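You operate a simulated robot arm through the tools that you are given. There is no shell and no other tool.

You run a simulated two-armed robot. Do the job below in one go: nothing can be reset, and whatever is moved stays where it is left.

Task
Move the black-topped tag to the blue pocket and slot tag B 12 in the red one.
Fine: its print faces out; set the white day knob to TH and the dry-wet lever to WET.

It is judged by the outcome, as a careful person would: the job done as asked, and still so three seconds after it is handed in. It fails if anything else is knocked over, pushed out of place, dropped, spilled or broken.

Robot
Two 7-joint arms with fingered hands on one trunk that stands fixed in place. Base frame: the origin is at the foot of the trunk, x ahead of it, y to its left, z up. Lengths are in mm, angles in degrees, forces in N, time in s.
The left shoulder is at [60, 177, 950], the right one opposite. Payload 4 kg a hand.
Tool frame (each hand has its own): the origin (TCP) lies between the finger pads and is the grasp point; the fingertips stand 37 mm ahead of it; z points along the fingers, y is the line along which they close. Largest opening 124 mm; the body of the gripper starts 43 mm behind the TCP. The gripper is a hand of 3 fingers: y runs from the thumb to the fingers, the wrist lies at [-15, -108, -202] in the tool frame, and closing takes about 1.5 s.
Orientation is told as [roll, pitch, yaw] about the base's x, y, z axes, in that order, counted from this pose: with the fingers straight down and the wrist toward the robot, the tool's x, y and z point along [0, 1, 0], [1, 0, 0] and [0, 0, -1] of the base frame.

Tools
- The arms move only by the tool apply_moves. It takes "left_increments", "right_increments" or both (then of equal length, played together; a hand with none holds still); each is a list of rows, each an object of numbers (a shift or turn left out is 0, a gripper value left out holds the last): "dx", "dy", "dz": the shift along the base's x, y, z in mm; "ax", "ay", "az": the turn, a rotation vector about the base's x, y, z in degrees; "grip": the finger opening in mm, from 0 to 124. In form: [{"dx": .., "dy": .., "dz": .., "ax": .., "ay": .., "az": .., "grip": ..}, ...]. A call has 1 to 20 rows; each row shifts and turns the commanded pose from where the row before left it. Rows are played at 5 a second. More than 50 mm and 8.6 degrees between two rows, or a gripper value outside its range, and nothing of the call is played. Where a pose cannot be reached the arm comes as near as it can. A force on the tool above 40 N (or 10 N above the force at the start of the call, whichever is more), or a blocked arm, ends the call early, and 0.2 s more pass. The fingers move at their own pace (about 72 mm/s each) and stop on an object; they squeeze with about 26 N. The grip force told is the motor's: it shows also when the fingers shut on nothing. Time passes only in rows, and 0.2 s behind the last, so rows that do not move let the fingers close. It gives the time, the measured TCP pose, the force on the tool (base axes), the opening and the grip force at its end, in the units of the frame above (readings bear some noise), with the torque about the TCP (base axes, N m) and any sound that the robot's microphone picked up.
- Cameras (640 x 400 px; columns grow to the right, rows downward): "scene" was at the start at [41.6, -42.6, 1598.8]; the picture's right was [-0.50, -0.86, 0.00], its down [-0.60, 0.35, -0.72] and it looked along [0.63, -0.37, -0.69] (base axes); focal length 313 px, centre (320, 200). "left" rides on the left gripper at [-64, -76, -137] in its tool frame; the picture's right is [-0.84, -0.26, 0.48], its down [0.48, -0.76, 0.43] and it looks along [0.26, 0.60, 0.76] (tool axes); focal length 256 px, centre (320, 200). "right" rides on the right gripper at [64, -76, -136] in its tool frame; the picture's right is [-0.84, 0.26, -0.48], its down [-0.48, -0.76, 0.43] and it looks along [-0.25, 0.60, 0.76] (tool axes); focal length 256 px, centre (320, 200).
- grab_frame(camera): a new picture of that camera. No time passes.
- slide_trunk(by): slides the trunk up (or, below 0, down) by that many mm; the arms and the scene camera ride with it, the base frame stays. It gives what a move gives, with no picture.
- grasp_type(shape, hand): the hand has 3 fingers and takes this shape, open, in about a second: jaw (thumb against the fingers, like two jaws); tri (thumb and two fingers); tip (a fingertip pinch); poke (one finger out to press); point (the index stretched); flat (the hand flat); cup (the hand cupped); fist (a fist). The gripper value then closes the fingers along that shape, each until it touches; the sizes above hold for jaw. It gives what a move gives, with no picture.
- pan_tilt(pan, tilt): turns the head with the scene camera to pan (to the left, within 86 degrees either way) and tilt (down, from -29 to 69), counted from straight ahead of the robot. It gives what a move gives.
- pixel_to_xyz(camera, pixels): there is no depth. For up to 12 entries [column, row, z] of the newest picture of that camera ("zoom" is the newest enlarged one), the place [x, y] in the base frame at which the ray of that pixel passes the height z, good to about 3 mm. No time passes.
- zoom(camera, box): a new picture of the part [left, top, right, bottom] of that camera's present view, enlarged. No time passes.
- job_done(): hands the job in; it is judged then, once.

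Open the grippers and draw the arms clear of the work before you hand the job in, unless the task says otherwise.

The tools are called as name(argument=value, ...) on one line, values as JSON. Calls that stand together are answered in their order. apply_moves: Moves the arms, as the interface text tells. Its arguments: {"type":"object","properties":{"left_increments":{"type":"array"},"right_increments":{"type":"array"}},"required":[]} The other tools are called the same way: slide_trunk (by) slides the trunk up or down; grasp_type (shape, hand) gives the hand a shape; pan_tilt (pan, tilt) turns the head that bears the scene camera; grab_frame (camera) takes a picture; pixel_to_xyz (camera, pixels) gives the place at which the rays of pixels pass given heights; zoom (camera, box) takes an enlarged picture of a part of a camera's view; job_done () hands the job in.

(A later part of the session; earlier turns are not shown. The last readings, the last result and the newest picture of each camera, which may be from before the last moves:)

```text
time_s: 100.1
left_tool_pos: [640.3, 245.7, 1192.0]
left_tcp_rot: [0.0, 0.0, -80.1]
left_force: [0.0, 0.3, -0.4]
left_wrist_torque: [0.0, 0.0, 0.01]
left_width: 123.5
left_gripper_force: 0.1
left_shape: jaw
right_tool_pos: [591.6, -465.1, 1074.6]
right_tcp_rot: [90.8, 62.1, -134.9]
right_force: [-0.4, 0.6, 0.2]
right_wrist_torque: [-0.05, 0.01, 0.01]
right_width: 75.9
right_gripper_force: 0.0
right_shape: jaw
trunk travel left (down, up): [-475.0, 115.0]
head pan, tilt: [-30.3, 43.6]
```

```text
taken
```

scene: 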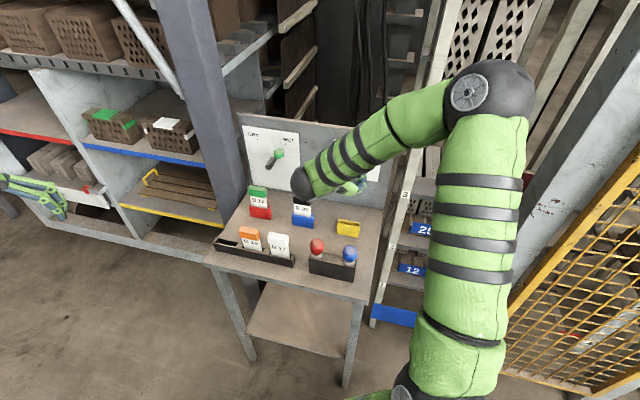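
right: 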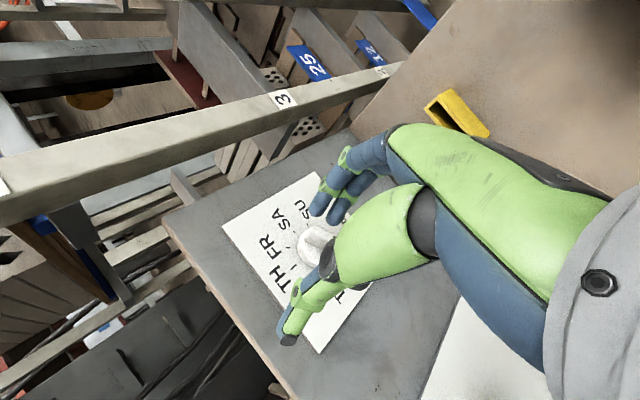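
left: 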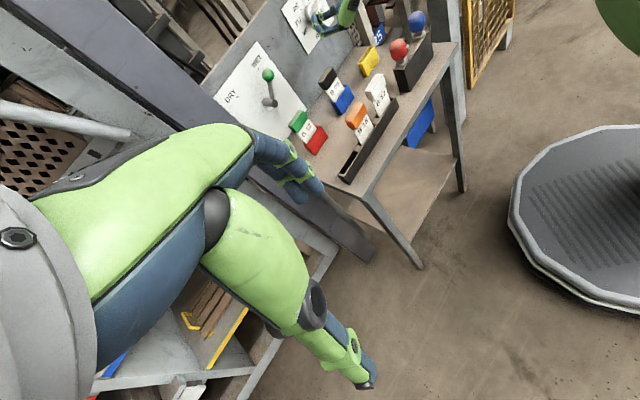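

This configuration holds the whole roll range. I'll lower to z≈1020 and advance to d≈787 around the bar again.

apply_moves(right_increments=[{"dz": -20}, {"dz": -20}, {"dz": -14, "dx": 0.7, "dy": 0.7}, {"dx": 7, "dy": -7}, {"dx": 7, "dy": -7}, {"dx": 7, "dy": -7}, {"dx": 7, "dy": -7}, {}])

zoom(camera="right", box=[200, 150, 400, 350])

zoom(camera="left", box=[275, 0, 375, 50])

grab_frame(camera="scene")

```text
time_s: 101.9
left_tool_pos: [640.7, 246.1, 1193.2]
left_tcp_rot: [0.0, 0.0, -80.1]
left_force: [0.5, 0.4, 0.3]
left_wrist_torque: [0.0, 0.0, -0.01]
left_width: 123.9
left_gripper_force: 0.1
left_shape: jaw
right_tool_pos: [621.3, -495.0, 1018.8]
right_tcp_rot: [90.8, 62.1, -134.8]
right_force: [0.3, -0.6, -0.6]
right_wrist_torque: [-0.04, 0.02, 0.01]
right_width: 76.1
right_gripper_force: 0.2
right_shape: jaw
trunk travel left (down, up): [-475.0, 115.0]
head pan, tilt: [-30.3, 43.6]
```

```text
2.00 times, centred on (300, 250) of right
```

zoom: 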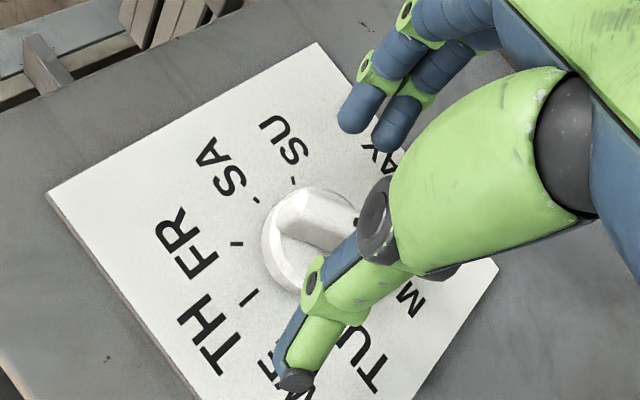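

```text
6.40 times, centred on (325, 25) of left
```

zoom: 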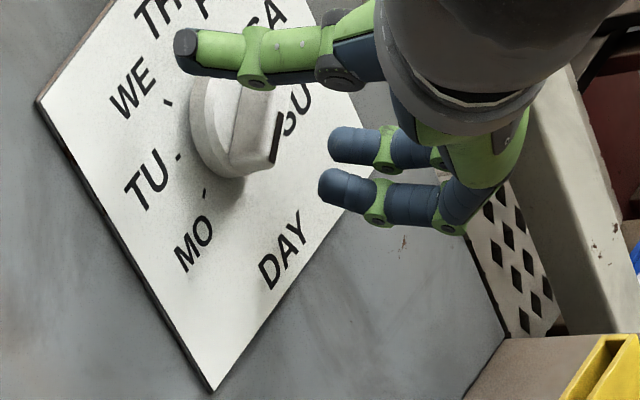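

```text
taken
```

scene: 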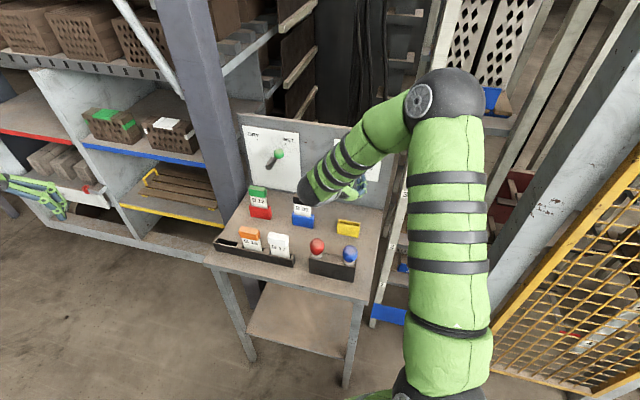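

The hand is in the same place around the bar (d≈789, u≈-89, z≈1019). Closing the grip.

apply_moves(right_increments=[{"grip": 36}, {}, {"grip": 20}, {}, {"grip": 0}, {}, {}, {}])

zoom(camera="right", box=[200, 150, 400, 350])

```text
time_s: 103.7
left_tool_pos: [639.4, 246.4, 1191.9]
left_tcp_rot: [0.1, 0.0, -80.1]
left_force: [0.2, 0.7, 1.1]
left_wrist_torque: [-0.01, -0.03, 0.04]
left_width: 123.9
left_gripper_force: 0.0
left_shape: jaw
right_tool_pos: [618.9, -492.9, 1020.3]
right_tcp_rot: [91.0, 62.3, -134.8]
right_force: [-1.7, 1.8, 2.3]
right_wrist_torque: [0.05, 0.02, -0.05]
right_width: 11.5
right_gripper_force: 26.5
right_shape: jaw
trunk travel left (down, up): [-475.0, 115.0]
head pan, tilt: [-30.3, 43.6]
```

```text
2.00 times, centred on (300, 250) of right
```

zoom: 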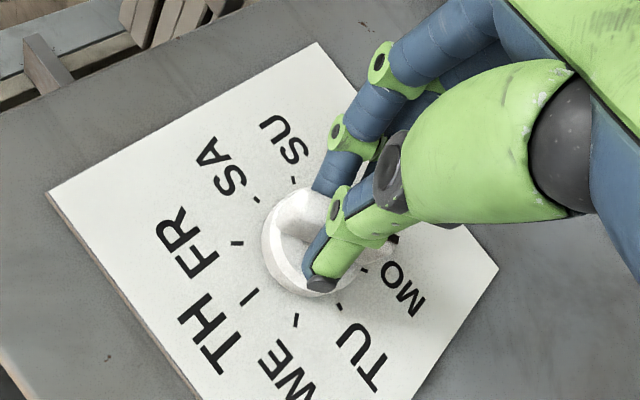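

Gripped again at 11.5 mm. Rotating clockwise 24° in small rows.

apply_moves(right_increments=[{"ax": 2.83, "ay": -2.83}, {"ax": 2.83, "ay": -2.83}, {"ax": 2.83, "ay": -2.83}, {"ax": 2.83, "ay": -2.83}, {"ax": 2.83, "ay": -2.83}, {"ax": 2.83, "ay": -2.83}, {}])

zoom(camera="right", box=[200, 150, 400, 350])

grab_frame(camera="scene")

```text
time_s: 105.3
left_tool_pos: [639.0, 245.5, 1192.2]
left_tcp_rot: [0.0, 0.0, -80.1]
left_force: [-0.7, 0.3, -0.7]
left_wrist_torque: [0.03, 0.01, 0.03]
left_width: 123.8
left_gripper_force: 0.2
left_shape: jaw
right_tool_pos: [620.2, -493.3, 1020.2]
right_tcp_rot: [91.2, 86.3, -134.5]
right_force: [-7.3, 4.7, -0.8]
right_wrist_torque: [0.13, 0.17, -0.1]
right_width: 11.3
right_gripper_force: 25.9
right_shape: jaw
trunk travel left (down, up): [-475.0, 115.0]
head pan, tilt: [-30.3, 43.6]
```

```text
2.00 times, centred on (300, 250) of right
```

zoom: 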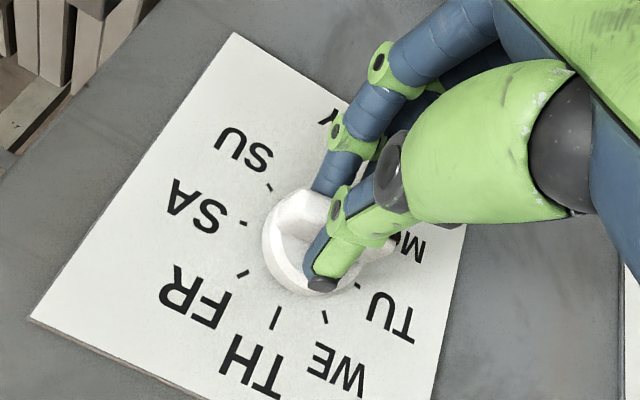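

```text
taken
```

scene: 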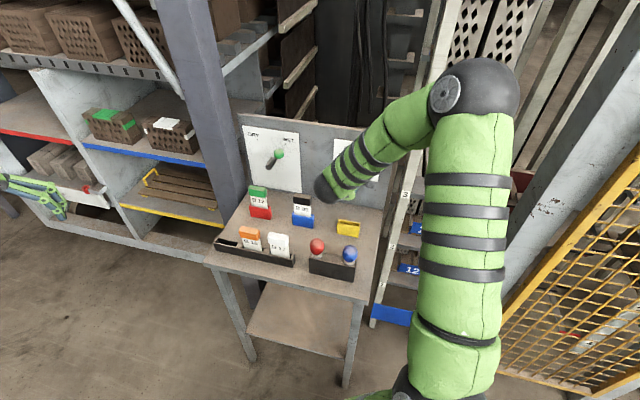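

The elbow stays put and the knob turns. The thumb presses the disc slightly, so I'll ease back 1 mm while continuing another 30°.

apply_moves(right_increments=[{"ax": 2.83, "ay": -2.83, "dx": -0.7, "dy": 0.7}, {"ax": 3.54, "ay": -3.54}, {"ax": 3.54, "ay": -3.54}, {"ax": 3.54, "ay": -3.54}, {"ax": 3.54, "ay": -3.54}, {"ax": 3.54, "ay": -3.54}, {}])

zoom(camera="right", box=[200, 150, 400, 350])

grab_frame(camera="scene")

```text
time_s: 106.9
left_tool_pos: [639.7, 246.1, 1192.0]
left_tcp_rot: [0.0, -0.1, -80.0]
left_force: [0.5, 0.5, -0.3]
left_wrist_torque: [-0.01, 0.0, 0.0]
left_width: 123.8
left_gripper_force: 0.1
left_shape: jaw
right_tool_pos: [619.6, -493.9, 1018.9]
right_tcp_rot: [-89.3, 64.7, 44.9]
right_force: [-1.2, -1.0, -1.3]
right_wrist_torque: [0.15, 0.13, 0.07]
right_width: 11.2
right_gripper_force: 26.0
right_shape: jaw
trunk travel left (down, up): [-475.0, 115.0]
head pan, tilt: [-30.3, 43.6]
```

```text
2.00 times, centred on (300, 250) of right
```

zoom: 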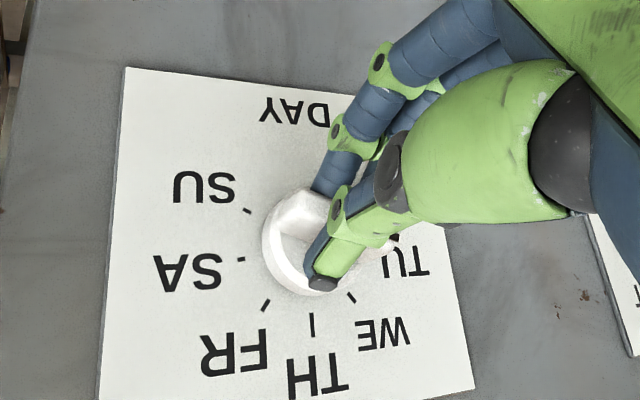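

```text
taken
```

scene: 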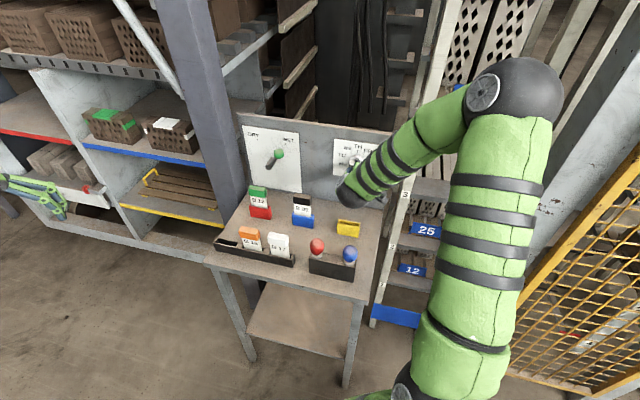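

φ=-65° and the pointer is now around TU. Continuing 30° more.

apply_moves(right_increments=[{"ax": 3.54, "ay": -3.54}, {"ax": 3.54, "ay": -3.54}, {"ax": 3.54, "ay": -3.54}, {"ax": 3.54, "ay": -3.54}, {"ax": 3.54, "ay": -3.54}, {"ax": 3.54, "ay": -3.54}, {}])

zoom(camera="right", box=[200, 150, 400, 350])

grab_frame(camera="scene")

zoom(camera="left", box=[275, 0, 475, 110])

```text
time_s: 108.2
left_tool_pos: [643.0, 243.9, 1190.5]
left_tcp_rot: [0.0, -0.2, -80.3]
left_force: [-0.2, 0.0, 0.2]
left_wrist_torque: [-0.01, 0.04, -0.03]
left_width: 123.5
left_gripper_force: 0.1
left_shape: jaw
right_tool_pos: [624.0, -472.8, 1023.0]
right_tcp_rot: [-89.2, 37.0, 47.7]
right_force: [5.6, 20.1, -1.4]
right_wrist_torque: [0.27, -0.02, 0.69]
right_width: 1.6
right_gripper_force: 26.3
right_shape: jaw
trunk travel left (down, up): [-475.0, 115.0]
head pan, tilt: [-30.3, 43.6]
stopped in row 6 (right hand): the force on the tool passed its limit at 45 N (the readings are from after the stop); the commanded pose is now the measured one
```

```text
2.00 times, centred on (300, 250) of right
```

zoom: 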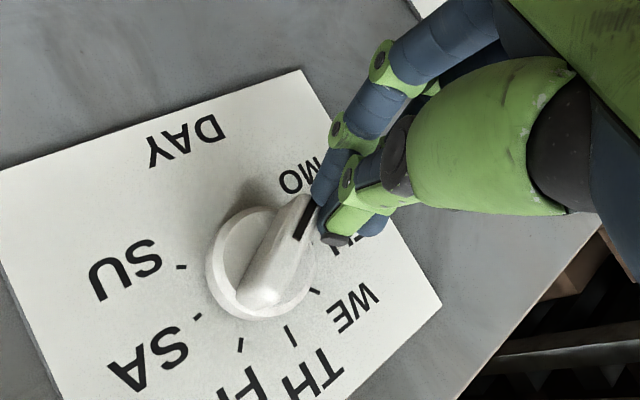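

```text
taken
```

scene: 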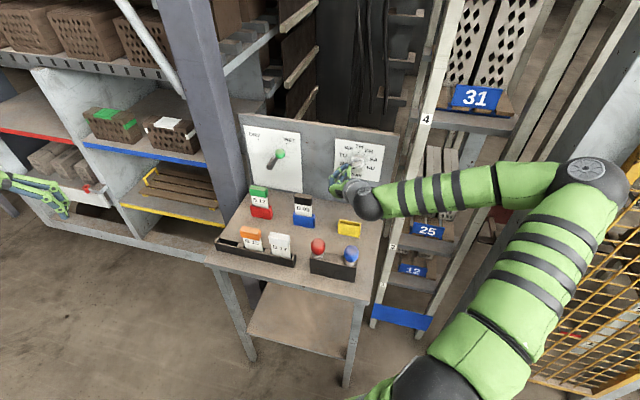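

```text
3.20 times, centred on (375, 55) of left
```

zoom: 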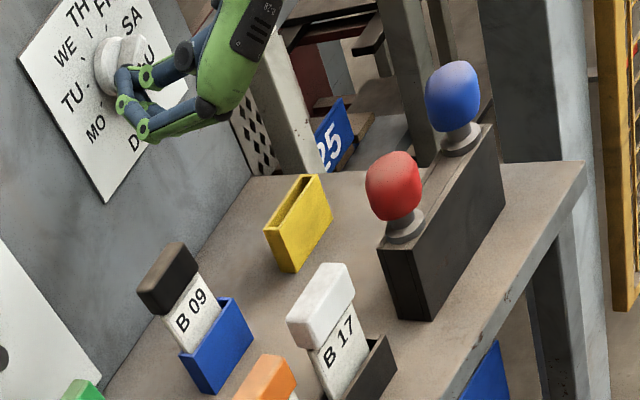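

The arm's elbow jumped again at about φ≈-45° and jerked the grip off; the knob went back to MO. The jump depends on where the elbow comes from, so I'll do it in two grips. First turn MO→TU, well before the jump. Then regrip at TU with the elbow already on the far side for the rest. Backing off first.

apply_moves(right_increments=[{"dx": -5, "dy": 5}, {"dx": -8, "dy": 8}, {"dx": -10, "dy": 10}, {"dx": -10, "dy": 10}, {"grip": 76}, {}])

zoom(camera="scene", box=[328, 130, 388, 190])

grab_frame(camera="scene")

```text
time_s: 109.6
left_tool_pos: [640.4, 243.8, 1192.4]
left_tcp_rot: [0.0, -0.1, -80.3]
left_force: [0.3, 0.9, 1.1]
left_wrist_torque: [0.03, 0.03, -0.02]
left_width: 123.9
left_gripper_force: 0.0
left_shape: jaw
right_tool_pos: [587.9, -444.7, 1021.9]
right_tcp_rot: [-89.3, 37.0, 47.0]
right_force: [-0.5, -0.3, 0.2]
right_wrist_torque: [0.01, 0.02, -0.02]
right_width: 75.7
right_gripper_force: 0.0
right_shape: jaw
trunk travel left (down, up): [-475.0, 115.0]
head pan, tilt: [-30.3, 43.6]
```

```text
6.67 times, centred on (358, 160) of scene
```

zoom: 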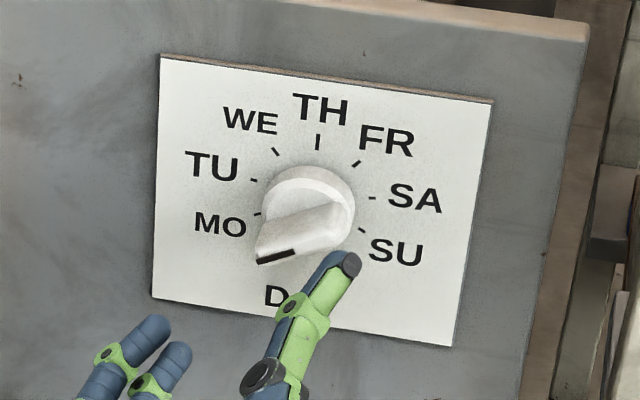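

```text
taken
```

scene: 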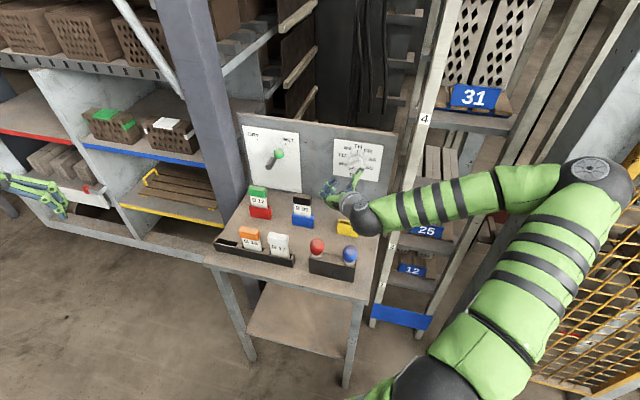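

The knob sits exactly at MO. Since it turns with very little torque, a gentler way is to push the pointer round with a single finger using only small translations, with no arm re-orientation. I'll switch the right hand to the "poke" shape and look at where the finger is.

grasp_type(hand="right", shape="poke")

grab_frame(camera="right")

zoom(camera="scene", box=[310, 130, 410, 230])

zoom(camera="left", box=[275, 0, 405, 70])

```text
time_s: 110.5
left_tool_pos: [639.5, 242.8, 1192.7]
left_tcp_rot: [-0.1, -0.1, -80.3]
left_force: [0.7, 0.0, 1.4]
left_wrist_torque: [0.0, -0.01, 0.0]
left_width: 123.8
left_gripper_force: 0.1
left_shape: jaw
right_tool_pos: [589.1, -445.4, 1022.2]
right_tcp_rot: [-89.3, 37.1, 46.9]
right_force: [0.4, 0.0, 0.4]
right_wrist_torque: [0.03, 0.0, 0.01]
right_width: 0.1
right_gripper_force: 0.1
right_shape: poke
trunk travel left (down, up): [-475.0, 115.0]
head pan, tilt: [-30.3, 43.6]
```

```text
taken
```

right: 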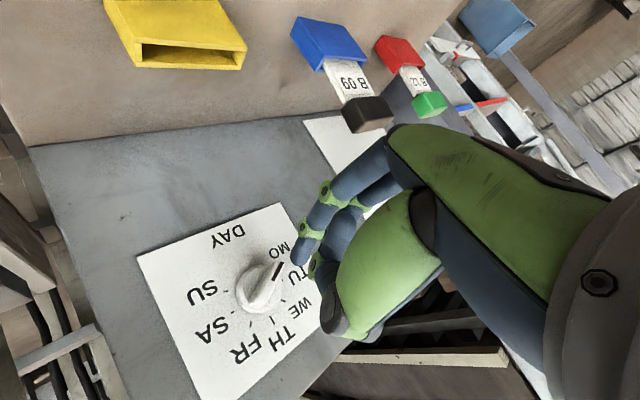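

```text
4.00 times, centred on (360, 180) of scene
```

zoom: 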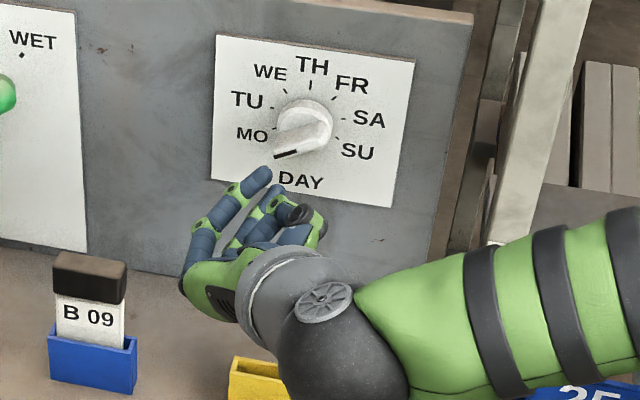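

```text
4.92 times, centred on (340, 35) of left
```

zoom: 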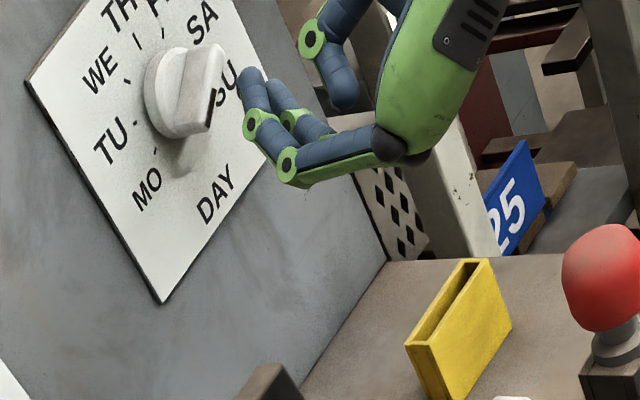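

The index is out, the second finger is curled a little behind it, and the thumb is folded. I'll locate the index tip, scene (345.5,172.5) and left (325.4,9).

pixel_to_xyz(camera="scene", pixels=[[345.5, 172.5, 990], [345.5, 172.5, 1030], [350, 176.5, 990], [350, 176.5, 1030]])

pixel_to_xyz(camera="left", pixels=[[325.2, 8.8, 990], [325.2, 8.8, 1030], [330.6, 12, 990], [330.6, 12, 1030]])

zoom(camera="right", box=[210, 180, 370, 350])

```text
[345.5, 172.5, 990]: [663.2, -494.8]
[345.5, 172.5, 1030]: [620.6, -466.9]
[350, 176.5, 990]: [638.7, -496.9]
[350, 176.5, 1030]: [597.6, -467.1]
```

```text
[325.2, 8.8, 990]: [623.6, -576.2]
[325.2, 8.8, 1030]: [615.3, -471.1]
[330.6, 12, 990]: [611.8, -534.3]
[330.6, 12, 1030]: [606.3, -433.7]
```

```text
2.35 times, centred on (290, 265) of right
```

zoom: 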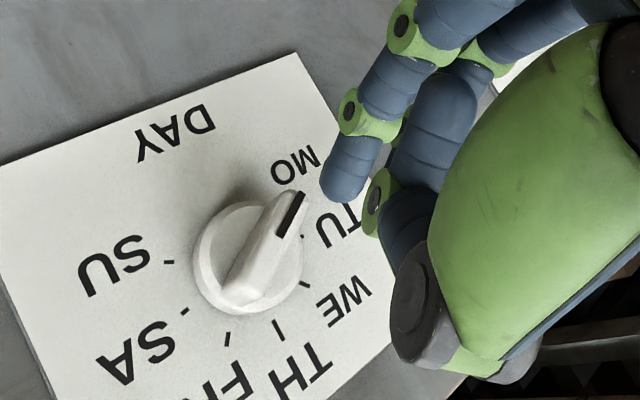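

The index tip is about 34 mm ahead of the TCP, but the second finger is close beside it. I'll try the "point" shape, which may leave the index alone in front.

grasp_type(hand="right", shape="point")

zoom(camera="right", box=[210, 100, 450, 350])

zoom(camera="scene", box=[310, 130, 410, 230])

zoom(camera="left", box=[275, 0, 405, 70])

```text
time_s: 111.4
left_tool_pos: [639.6, 244.3, 1191.9]
left_tcp_rot: [0.0, -0.1, -80.3]
left_force: [0.3, -0.4, 0.3]
left_wrist_torque: [0.0, 0.0, 0.0]
left_width: 123.8
left_gripper_force: 0.0
left_shape: jaw
right_tool_pos: [588.6, -445.7, 1022.4]
right_tcp_rot: [-89.3, 37.0, 47.0]
right_force: [-0.6, -0.7, -0.8]
right_wrist_torque: [0.03, -0.02, -0.03]
right_width: 118.1
right_gripper_force: 0.1
right_shape: point
trunk travel left (down, up): [-475.0, 115.0]
head pan, tilt: [-30.3, 43.6]
```

```text
1.60 times, centred on (330, 225) of right
```

zoom: 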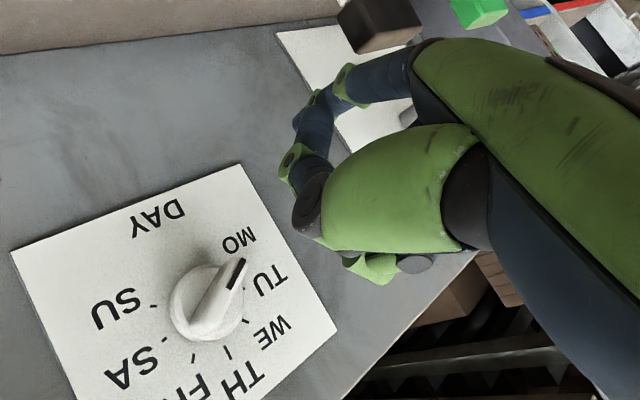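

```text
4.00 times, centred on (360, 180) of scene
```

zoom: 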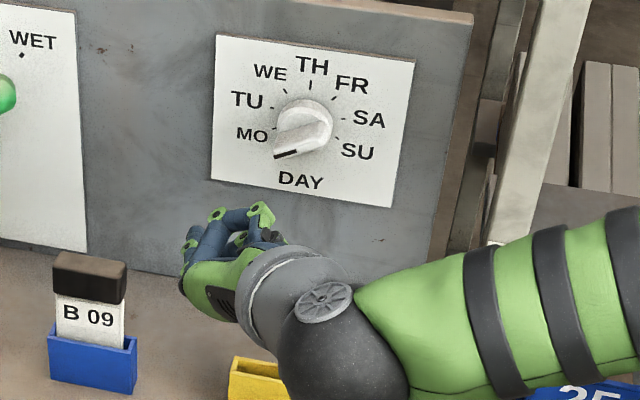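

```text
4.92 times, centred on (340, 35) of left
```

zoom: 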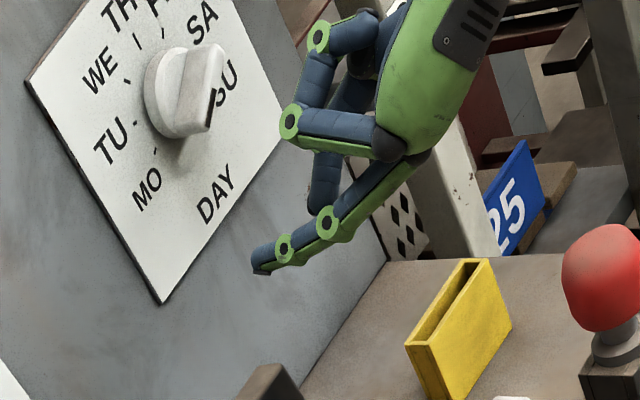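

In "point", one finger is stretched straight out on its own, with the others folded well back. I'll find its tip, left (327,47.5), by checking heights.

pixel_to_xyz(camera="left", pixels=[[327, 47.5, 920], [327, 47.5, 950], [327, 47.5, 970], [327, 47.5, 990], [327, 47.5, 1010]])

grab_frame(camera="right")

```text
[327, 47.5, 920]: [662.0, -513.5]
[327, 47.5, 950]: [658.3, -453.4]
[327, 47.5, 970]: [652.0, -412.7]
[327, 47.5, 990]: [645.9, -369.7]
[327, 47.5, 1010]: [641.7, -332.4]
```

```text
taken
```

right: 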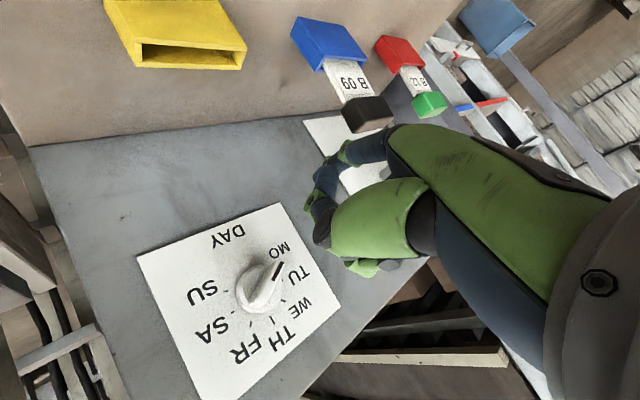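

"Point" puts the finger far off to the side, so I'll go back to the jaw and use the two-grip plan. First I'll square the hand, re-centre on the knob axis and roll down to -118° in free space.

grasp_type(hand="right", shape="jaw")

apply_moves(right_increments=[{"dx": -7.8, "dy": -7.8, "az": -2, "grip": 76}, {"dz": 3}, {"ax": -4.1, "ay": 4.1}, {"ax": -4.1, "ay": 4.1}, {"ax": -4.1, "ay": 4.1}, {"ax": -4.1, "ay": 4.1}, {"ax": -4.1, "ay": 4.1}, {"ax": -4.1, "ay": 4.1}, {"ax": -4.1, "ay": 4.1}, {"ax": -4.1, "ay": 4.1}, {"ax": -4.1, "ay": 4.1}, {"ax": -4.1, "ay": 4.1}, {"ax": -4.1, "ay": 4.1}, {"ax": -4.1, "ay": 4.1}, {"ax": -4.1, "ay": 4.1}, {"ax": -4.1, "ay": 4.1}, {}])

grab_frame(camera="scene")

```text
time_s: 112.3
left_tool_pos: [641.1, 244.1, 1192.0]
left_tcp_rot: [-0.1, -0.1, -80.3]
left_force: [-0.6, 0.2, 0.2]
left_wrist_torque: [0.01, -0.01, -0.03]
left_width: 123.7
left_gripper_force: 0.1
left_shape: jaw
right_tool_pos: [589.9, -445.9, 1021.6]
right_tcp_rot: [-89.4, 37.0, 47.0]
right_force: [-0.8, 0.5, -0.3]
right_wrist_torque: [-0.02, 0.01, -0.03]
right_width: 123.7
right_gripper_force: 0.1
right_shape: jaw
trunk travel left (down, up): [-475.0, 115.0]
head pan, tilt: [-30.3, 43.6]
```

```text
time_s: 115.9
left_tool_pos: [639.9, 244.4, 1191.8]
left_tcp_rot: [-0.1, -0.2, -80.3]
left_force: [-1.1, 0.7, 0.5]
left_wrist_torque: [0.06, 0.0, -0.03]
left_width: 123.8
left_gripper_force: 0.1
left_shape: jaw
right_tool_pos: [581.7, -452.6, 1026.1]
right_tcp_rot: [90.8, 61.7, -135.0]
right_force: [0.3, -0.7, -0.5]
right_wrist_torque: [0.0, -0.03, 0.02]
right_width: 76.4
right_gripper_force: 0.1
right_shape: jaw
trunk travel left (down, up): [-475.0, 115.0]
head pan, tilt: [-30.3, 43.6]
```

```text
taken
```

scene: 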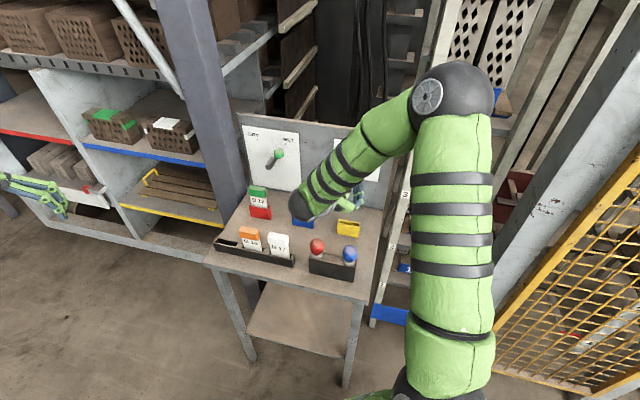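

φ=-118° again. Lowering 5 mm, advancing to d≈788 and gripping the bar.

apply_moves(right_increments=[{"dx": 8, "dy": -8, "dz": -5}, {"dx": 8, "dy": -8}, {"dx": 8, "dy": -8}, {"dx": 8, "dy": -8}, {"dx": 8, "dy": -8}, {"grip": 36}, {}, {"grip": 20}, {}, {"grip": 0}, {}, {}, {}])

zoom(camera="right", box=[200, 150, 400, 350])

```text
time_s: 118.7
left_tool_pos: [640.3, 244.0, 1192.9]
left_tcp_rot: [0.0, -0.1, -80.3]
left_force: [0.5, -0.1, -0.3]
left_wrist_torque: [0.04, -0.02, 0.01]
left_width: 123.8
left_gripper_force: 0.1
left_shape: jaw
right_tool_pos: [621.8, -492.9, 1022.2]
right_tcp_rot: [90.7, 61.8, -134.9]
right_force: [-0.4, 1.5, 1.9]
right_wrist_torque: [0.05, 0.07, -0.05]
right_width: 12.2
right_gripper_force: 26.2
right_shape: jaw
trunk travel left (down, up): [-475.0, 115.0]
head pan, tilt: [-30.3, 43.6]
```

```text
2.00 times, centred on (300, 250) of right
```

zoom: 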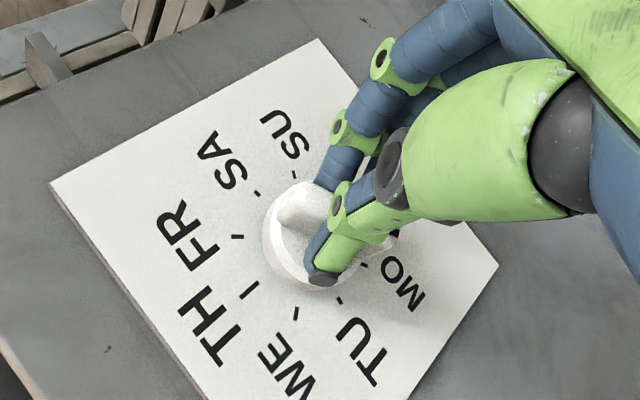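

Gripped at 12.2 mm. Turning clockwise 40° to TU in small rows, stopping well before the jump zone.

apply_moves(right_increments=[{"ax": 2.83, "ay": -2.83}, {"ax": 2.83, "ay": -2.83}, {"ax": 2.83, "ay": -2.83}, {"ax": 2.83, "ay": -2.83}, {"ax": 2.83, "ay": -2.83}, {"ax": 2.83, "ay": -2.83}, {"ax": 2.83, "ay": -2.83}, {"ax": 2.83, "ay": -2.83}, {"ax": 2.83, "ay": -2.83}, {"ax": 2.83, "ay": -2.83}, {"ax": 1.4, "ay": -1.4}, {}])

zoom(camera="right", box=[200, 150, 400, 350])

grab_frame(camera="scene")

```text
time_s: 121.3
left_tool_pos: [638.5, 243.7, 1193.4]
left_tcp_rot: [0.1, -0.1, -80.2]
left_force: [-1.0, -0.2, 1.1]
left_wrist_torque: [-0.03, 0.0, -0.03]
left_width: 123.6
left_gripper_force: 0.1
left_shape: jaw
right_tool_pos: [620.9, -492.8, 1021.2]
right_tcp_rot: [-89.6, 76.1, 44.7]
right_force: [-6.5, 0.4, 8.3]
right_wrist_torque: [-0.05, 0.02, -0.09]
right_width: 11.7
right_gripper_force: 25.4
right_shape: jaw
trunk travel left (down, up): [-475.0, 115.0]
head pan, tilt: [-30.3, 43.6]
```

```text
2.00 times, centred on (300, 250) of right
```

zoom: 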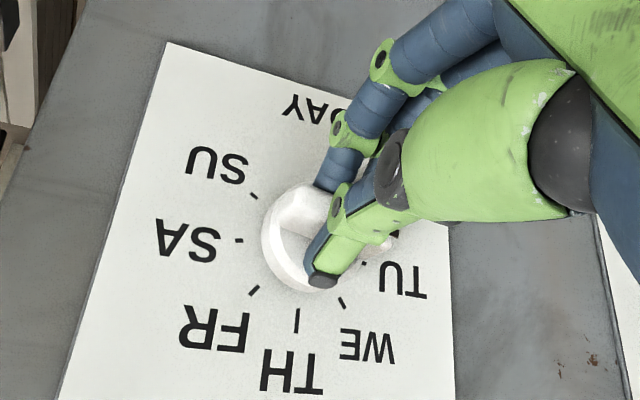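

```text
taken
```

scene: 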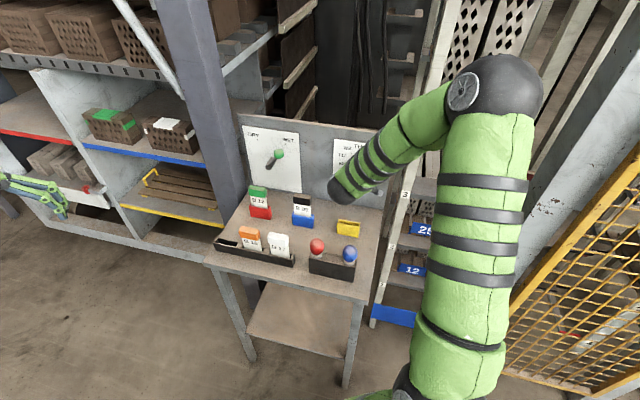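

Now at φ=-76° with the pointer at about TU. I'll open and back off to see whether the knob stays.

apply_moves(right_increments=[{"grip": 30}, {}, {"grip": 80}, {}, {}, {"dx": -8, "dy": 8}, {"dx": -12, "dy": 12}, {"dx": -12, "dy": 12}, {"dx": -8, "dy": 8}, {}])

zoom(camera="right", box=[160, 150, 400, 370])

zoom(camera="scene", box=[328, 130, 388, 190])

zoom(camera="left", box=[275, 0, 345, 50])

```text
time_s: 123.5
left_tool_pos: [639.5, 244.3, 1192.3]
left_tcp_rot: [-0.1, -0.1, -80.3]
left_force: [0.4, -0.3, -0.2]
left_wrist_torque: [-0.04, 0.0, -0.01]
left_width: 123.8
left_gripper_force: 0.0
left_shape: jaw
right_tool_pos: [580.9, -453.2, 1022.1]
right_tcp_rot: [-89.4, 76.2, 45.0]
right_force: [1.0, -0.9, 0.6]
right_wrist_torque: [-0.02, 0.0, 0.01]
right_width: 79.6
right_gripper_force: 0.0
right_shape: jaw
trunk travel left (down, up): [-475.0, 115.0]
head pan, tilt: [-30.3, 43.6]
```

```text
1.82 times, centred on (280, 260) of right
```

zoom: 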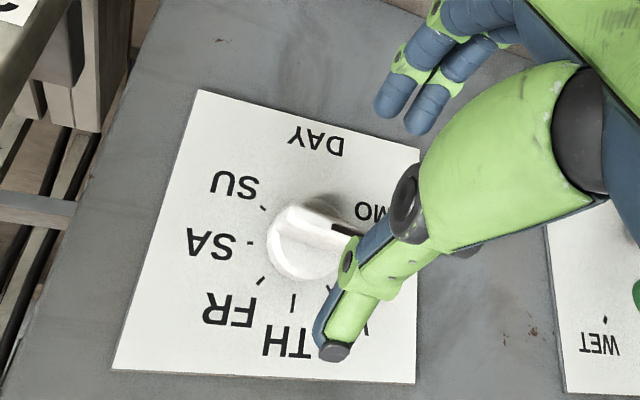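

```text
6.67 times, centred on (358, 160) of scene
```

zoom: 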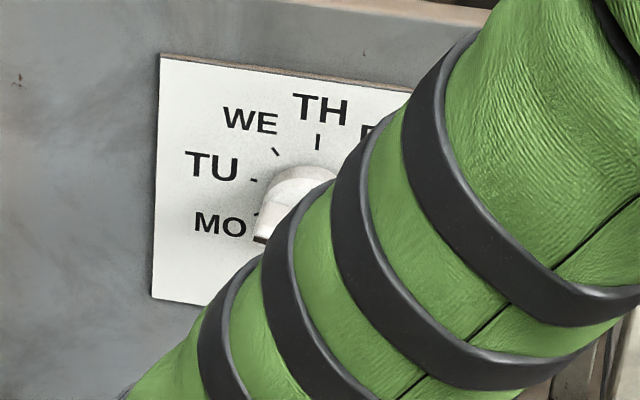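

```text
8.00 times, centred on (310, 25) of left
```

zoom: 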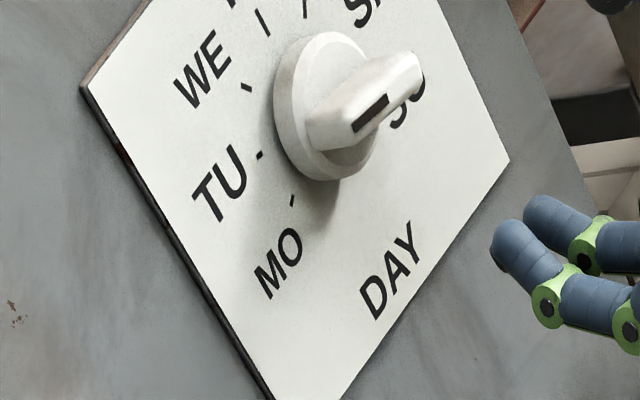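

The knob holds at TU. Now in free space I'll roll up to φ≈-20° so the elbow swings over, then come back down to -76° for the second grip.

apply_moves(right_increments=[{"dz": 20}, {"ax": 4.0, "ay": -4.0, "dz": 10}, {"ax": 4.0, "ay": -4.0}, {"ax": 4.0, "ay": -4.0}, {"ax": 4.0, "ay": -4.0}, {"ax": 4.0, "ay": -4.0}, {"ax": 4.0, "ay": -4.0}, {"ax": 4.0, "ay": -4.0}, {"ax": 4.0, "ay": -4.0}, {"ax": 4.0, "ay": -4.0}, {}, {}])

grab_frame(camera="scene")

```text
time_s: 126.1
left_tool_pos: [640.7, 243.0, 1192.2]
left_tcp_rot: [0.0, 0.0, -80.4]
left_force: [-0.1, -0.2, -0.1]
left_wrist_torque: [-0.02, -0.01, 0.0]
left_width: 123.6
left_gripper_force: 0.2
left_shape: jaw
right_tool_pos: [581.6, -454.4, 1050.5]
right_tcp_rot: [-89.3, 25.4, 44.9]
right_force: [-0.5, -0.5, 0.6]
right_wrist_torque: [-0.02, 0.0, 0.03]
right_width: 79.9
right_gripper_force: 0.1
right_shape: jaw
trunk travel left (down, up): [-475.0, 115.0]
head pan, tilt: [-30.3, 43.6]
```

```text
taken
```

scene: 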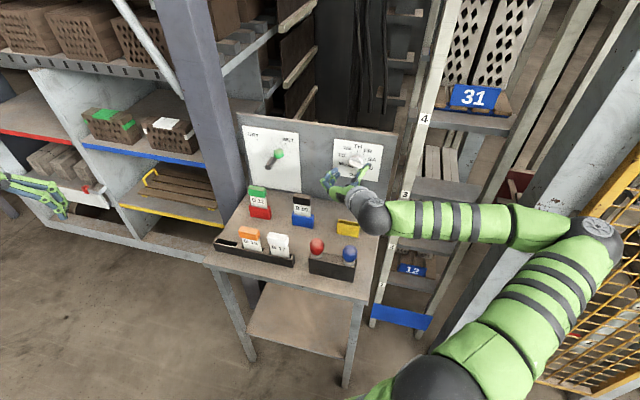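

The elbow has swung over to the far right. Rolling back down to φ≈-76°.

apply_moves(right_increments=[{"ax": -4.0, "ay": 4.0}, {"ax": -4.0, "ay": 4.0}, {"ax": -4.0, "ay": 4.0}, {"ax": -4.0, "ay": 4.0}, {"ax": -4.0, "ay": 4.0}, {"ax": -4.0, "ay": 4.0}, {"ax": -4.0, "ay": 4.0}, {"ax": -4.0, "ay": 4.0}, {"ax": -4.0, "ay": 4.0}, {"dz": -15}, {"dz": -15}, {}])

grab_frame(camera="scene")

zoom(camera="right", box=[160, 150, 400, 370])

```text
time_s: 128.7
left_tool_pos: [639.0, 244.1, 1192.5]
left_tcp_rot: [0.0, -0.1, -80.4]
left_force: [-0.2, 0.9, 0.2]
left_wrist_torque: [0.02, 0.02, -0.01]
left_width: 123.5
left_gripper_force: 0.0
left_shape: jaw
right_tool_pos: [583.1, -452.4, 1020.6]
right_tcp_rot: [-89.3, 76.2, 45.0]
right_force: [-0.3, 0.9, 0.0]
right_wrist_torque: [0.0, 0.02, 0.01]
right_width: 80.3
right_gripper_force: 0.0
right_shape: jaw
trunk travel left (down, up): [-475.0, 115.0]
head pan, tilt: [-30.3, 43.6]
```

```text
taken
```

scene: 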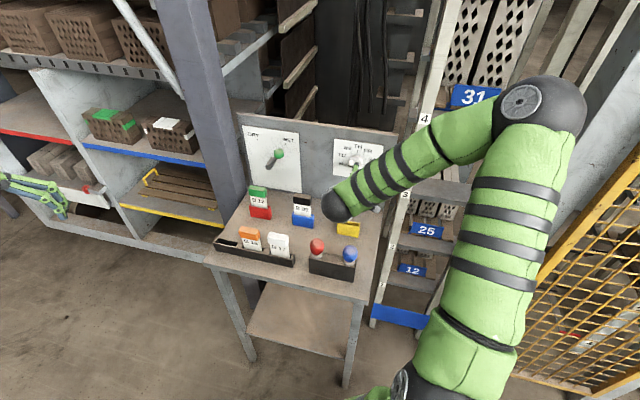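

```text
1.82 times, centred on (280, 260) of right
```

zoom: 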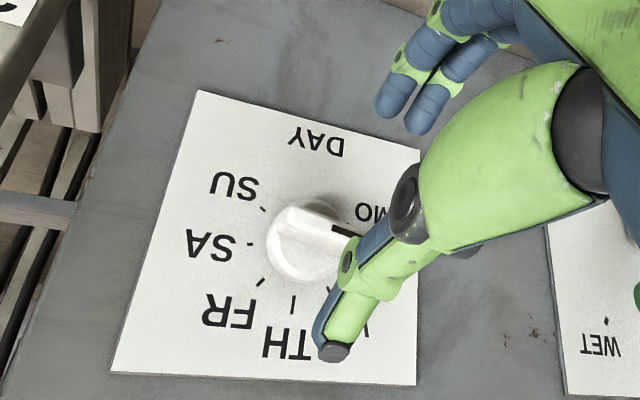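

The elbow is now clearly further right than before. I'll test a few degrees up and down in free space to see that it moves smoothly from here.

apply_moves(right_increments=[{"ax": 2.83, "ay": -2.83}, {"ax": 2.83, "ay": -2.83}, {"ax": 2.83, "ay": -2.83}, {"ax": 2.83, "ay": -2.83}, {}])

grab_frame(camera="scene")

apply_moves(right_increments=[{"ax": 2.83, "ay": -2.83}, {"ax": 2.83, "ay": -2.83}, {"ax": 2.83, "ay": -2.83}, {}])

grab_frame(camera="scene")

```text
time_s: 129.9
left_tool_pos: [640.4, 244.2, 1191.7]
left_tcp_rot: [0.0, -0.1, -80.4]
left_force: [0.0, 0.0, -0.4]
left_wrist_torque: [-0.04, -0.03, -0.01]
left_width: 124.0
left_gripper_force: 0.1
left_shape: jaw
right_tool_pos: [582.1, -452.4, 1020.5]
right_tcp_rot: [-89.3, 60.2, 45.0]
right_force: [-0.3, 0.6, -0.6]
right_wrist_torque: [0.01, 0.02, 0.02]
right_width: 79.8
right_gripper_force: 0.2
right_shape: jaw
trunk travel left (down, up): [-475.0, 115.0]
head pan, tilt: [-30.3, 43.6]
```

```text
taken
```

scene: 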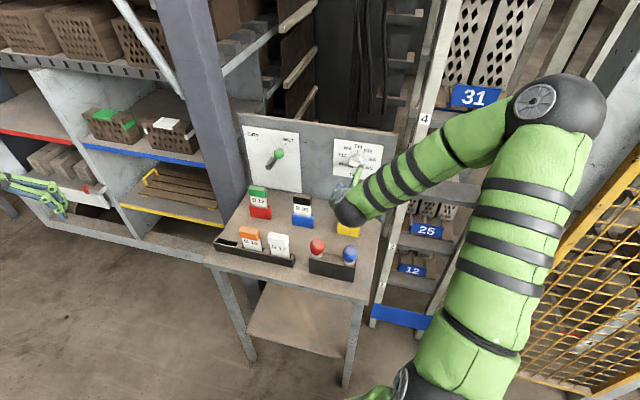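

```text
time_s: 130.9
left_tool_pos: [641.1, 243.9, 1193.5]
left_tcp_rot: [0.1, -0.1, -80.3]
left_force: [-1.0, -0.6, 0.6]
left_wrist_torque: [-0.02, 0.05, -0.03]
left_width: 123.7
left_gripper_force: 0.1
left_shape: jaw
right_tool_pos: [582.9, -454.4, 1021.2]
right_tcp_rot: [-89.3, 48.1, 45.0]
right_force: [0.9, 0.3, -0.2]
right_wrist_torque: [0.01, -0.02, -0.03]
right_width: 79.9
right_gripper_force: 0.1
right_shape: jaw
trunk travel left (down, up): [-475.0, 115.0]
head pan, tilt: [-30.3, 43.6]
```

```text
taken
```

scene: 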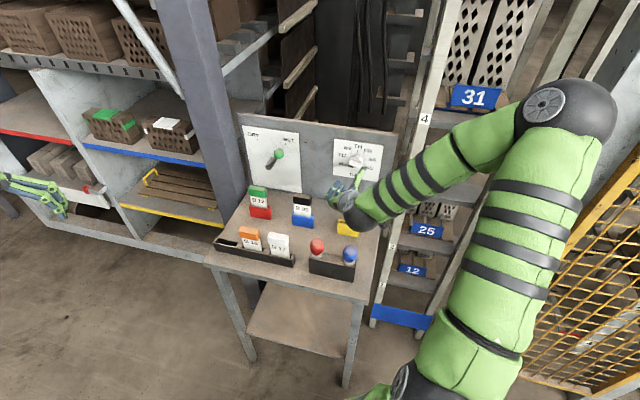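

Smooth through -48°. I'll continue the test through the suspect zone in small steps.

apply_moves(right_increments=[{"ax": 2.12, "ay": -2.12}, {"ax": 2.12, "ay": -2.12}, {}])

grab_frame(camera="scene")

apply_moves(right_increments=[{"ax": 2.12, "ay": -2.12}, {"ax": 2.12, "ay": -2.12}, {}])

grab_frame(camera="scene")

```text
time_s: 131.7
left_tool_pos: [640.8, 245.1, 1192.6]
left_tcp_rot: [-0.1, -0.1, -80.2]
left_force: [0.5, 0.1, -0.1]
left_wrist_torque: [0.01, -0.04, 0.02]
left_width: 123.5
left_gripper_force: 0.1
left_shape: jaw
right_tool_pos: [582.8, -452.7, 1021.3]
right_tcp_rot: [-89.3, 42.3, 45.0]
right_force: [-0.3, -0.6, -0.2]
right_wrist_torque: [0.0, -0.01, 0.01]
right_width: 79.9
right_gripper_force: 0.0
right_shape: jaw
trunk travel left (down, up): [-475.0, 115.0]
head pan, tilt: [-30.3, 43.6]
```

```text
taken
```

scene: 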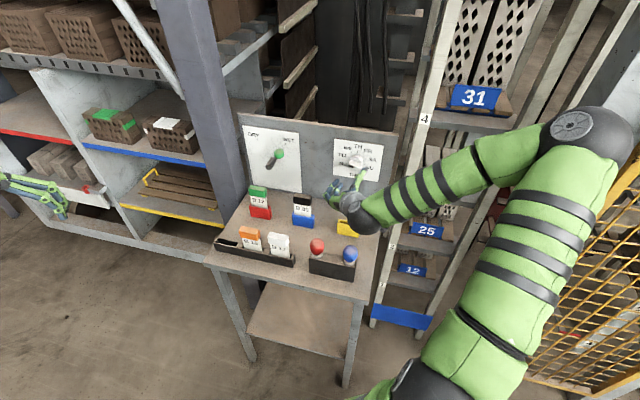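

```text
time_s: 132.5
left_tool_pos: [639.5, 243.7, 1192.8]
left_tcp_rot: [0.0, -0.1, -80.2]
left_force: [-0.5, 0.3, 0.5]
left_wrist_torque: [-0.01, 0.01, 0.01]
left_width: 123.6
left_gripper_force: 0.0
left_shape: jaw
right_tool_pos: [582.3, -453.5, 1021.6]
right_tcp_rot: [-89.3, 36.1, 45.0]
right_force: [0.5, 0.4, 0.0]
right_wrist_torque: [-0.01, -0.04, 0.0]
right_width: 79.7
right_gripper_force: 0.1
right_shape: jaw
trunk travel left (down, up): [-475.0, 115.0]
head pan, tilt: [-30.3, 43.6]
```

```text
taken
```

scene: 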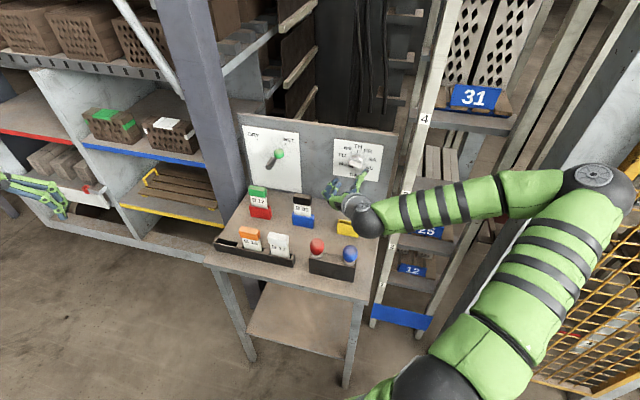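

The elbow swings a lot between -48° and -36°, but it's smooth when taken slowly, so my earlier rows were simply too fast there. I'll go back to -76°, advance, grip the bar at TU, and then sweep slowly.

apply_moves(right_increments=[{"ax": -2.83, "ay": 2.83}, {"ax": -2.83, "ay": 2.83}, {"ax": -2.83, "ay": 2.83}, {"ax": -2.83, "ay": 2.83}, {"ax": -2.83, "ay": 2.83}, {"ax": -2.83, "ay": 2.83}, {"ax": -2.83, "ay": 2.83}, {"ax": -2.83, "ay": 2.83}, {"ax": -2.83, "ay": 2.83}, {"ax": -2.83, "ay": 2.83}, {}, {"dx": 8, "dy": -8}, {"dx": 8, "dy": -8}, {"dx": 8, "dy": -8}, {"dx": 8, "dy": -8}, {"dx": 7, "dy": -7}, {}])

zoom(camera="right", box=[200, 150, 400, 350])

zoom(camera="left", box=[275, 0, 375, 50])

```text
time_s: 136.1
left_tool_pos: [639.3, 245.0, 1193.2]
left_tcp_rot: [-0.1, 0.0, -80.4]
left_force: [0.6, 1.0, 0.0]
left_wrist_torque: [0.0, -0.03, -0.01]
left_width: 123.8
left_gripper_force: 0.0
left_shape: jaw
right_tool_pos: [622.1, -491.6, 1021.2]
right_tcp_rot: [-89.2, 76.2, 45.1]
right_force: [0.6, 0.7, 0.8]
right_wrist_torque: [-0.01, 0.05, 0.02]
right_width: 80.4
right_gripper_force: 0.1
right_shape: jaw
trunk travel left (down, up): [-475.0, 115.0]
head pan, tilt: [-30.3, 43.6]
```

```text
2.00 times, centred on (300, 250) of right
```

zoom: 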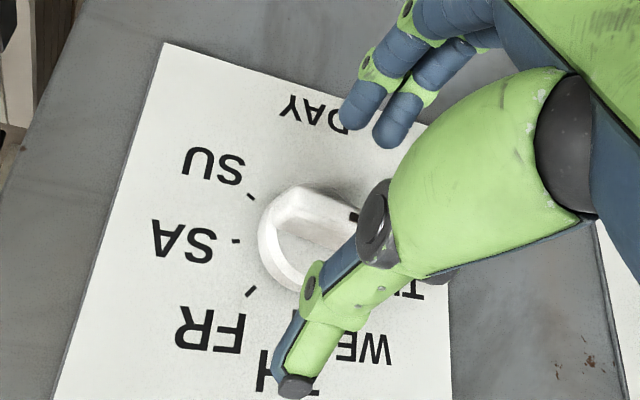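

```text
6.40 times, centred on (325, 25) of left
```

zoom: 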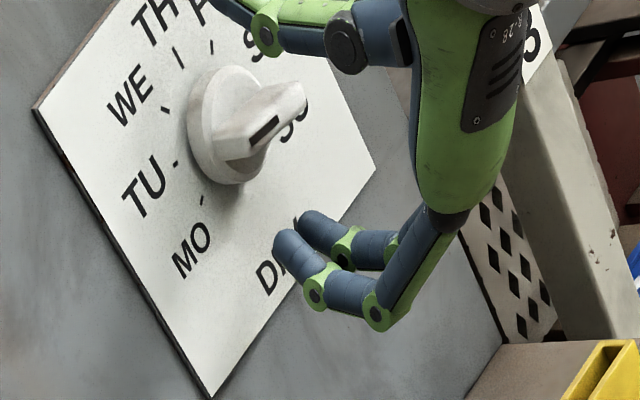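

The black line's inner end (knob centre) appears at (350,214), which is where the grip axis projects, so the hand is coaxial. Closing.

apply_moves(right_increments=[{"grip": 36}, {}, {"grip": 20}, {}, {"grip": 0}, {}, {}, {}])

zoom(camera="right", box=[200, 150, 400, 350])

```text
time_s: 137.9
left_tool_pos: [641.1, 243.6, 1193.3]
left_tcp_rot: [0.1, -0.1, -80.3]
left_force: [-0.1, 0.6, 0.0]
left_wrist_torque: [-0.03, -0.02, 0.05]
left_width: 123.6
left_gripper_force: 0.1
left_shape: jaw
right_tool_pos: [622.5, -491.8, 1021.5]
right_tcp_rot: [-89.4, 76.2, 44.9]
right_force: [-1.5, 0.8, 2.5]
right_wrist_torque: [0.05, 0.04, 0.01]
right_width: 11.5
right_gripper_force: 26.3
right_shape: jaw
trunk travel left (down, up): [-475.0, 115.0]
head pan, tilt: [-30.3, 43.6]
```

```text
2.00 times, centred on (300, 250) of right
```

zoom: 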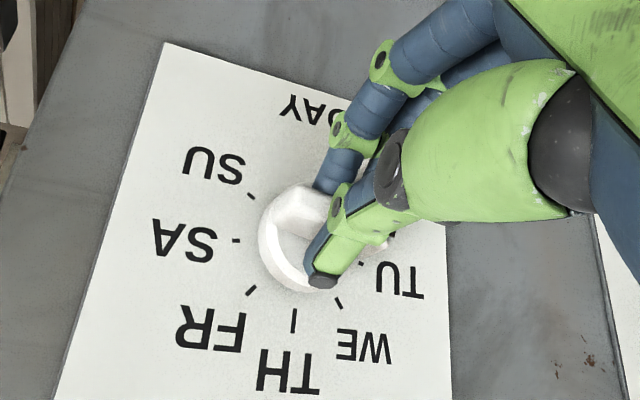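

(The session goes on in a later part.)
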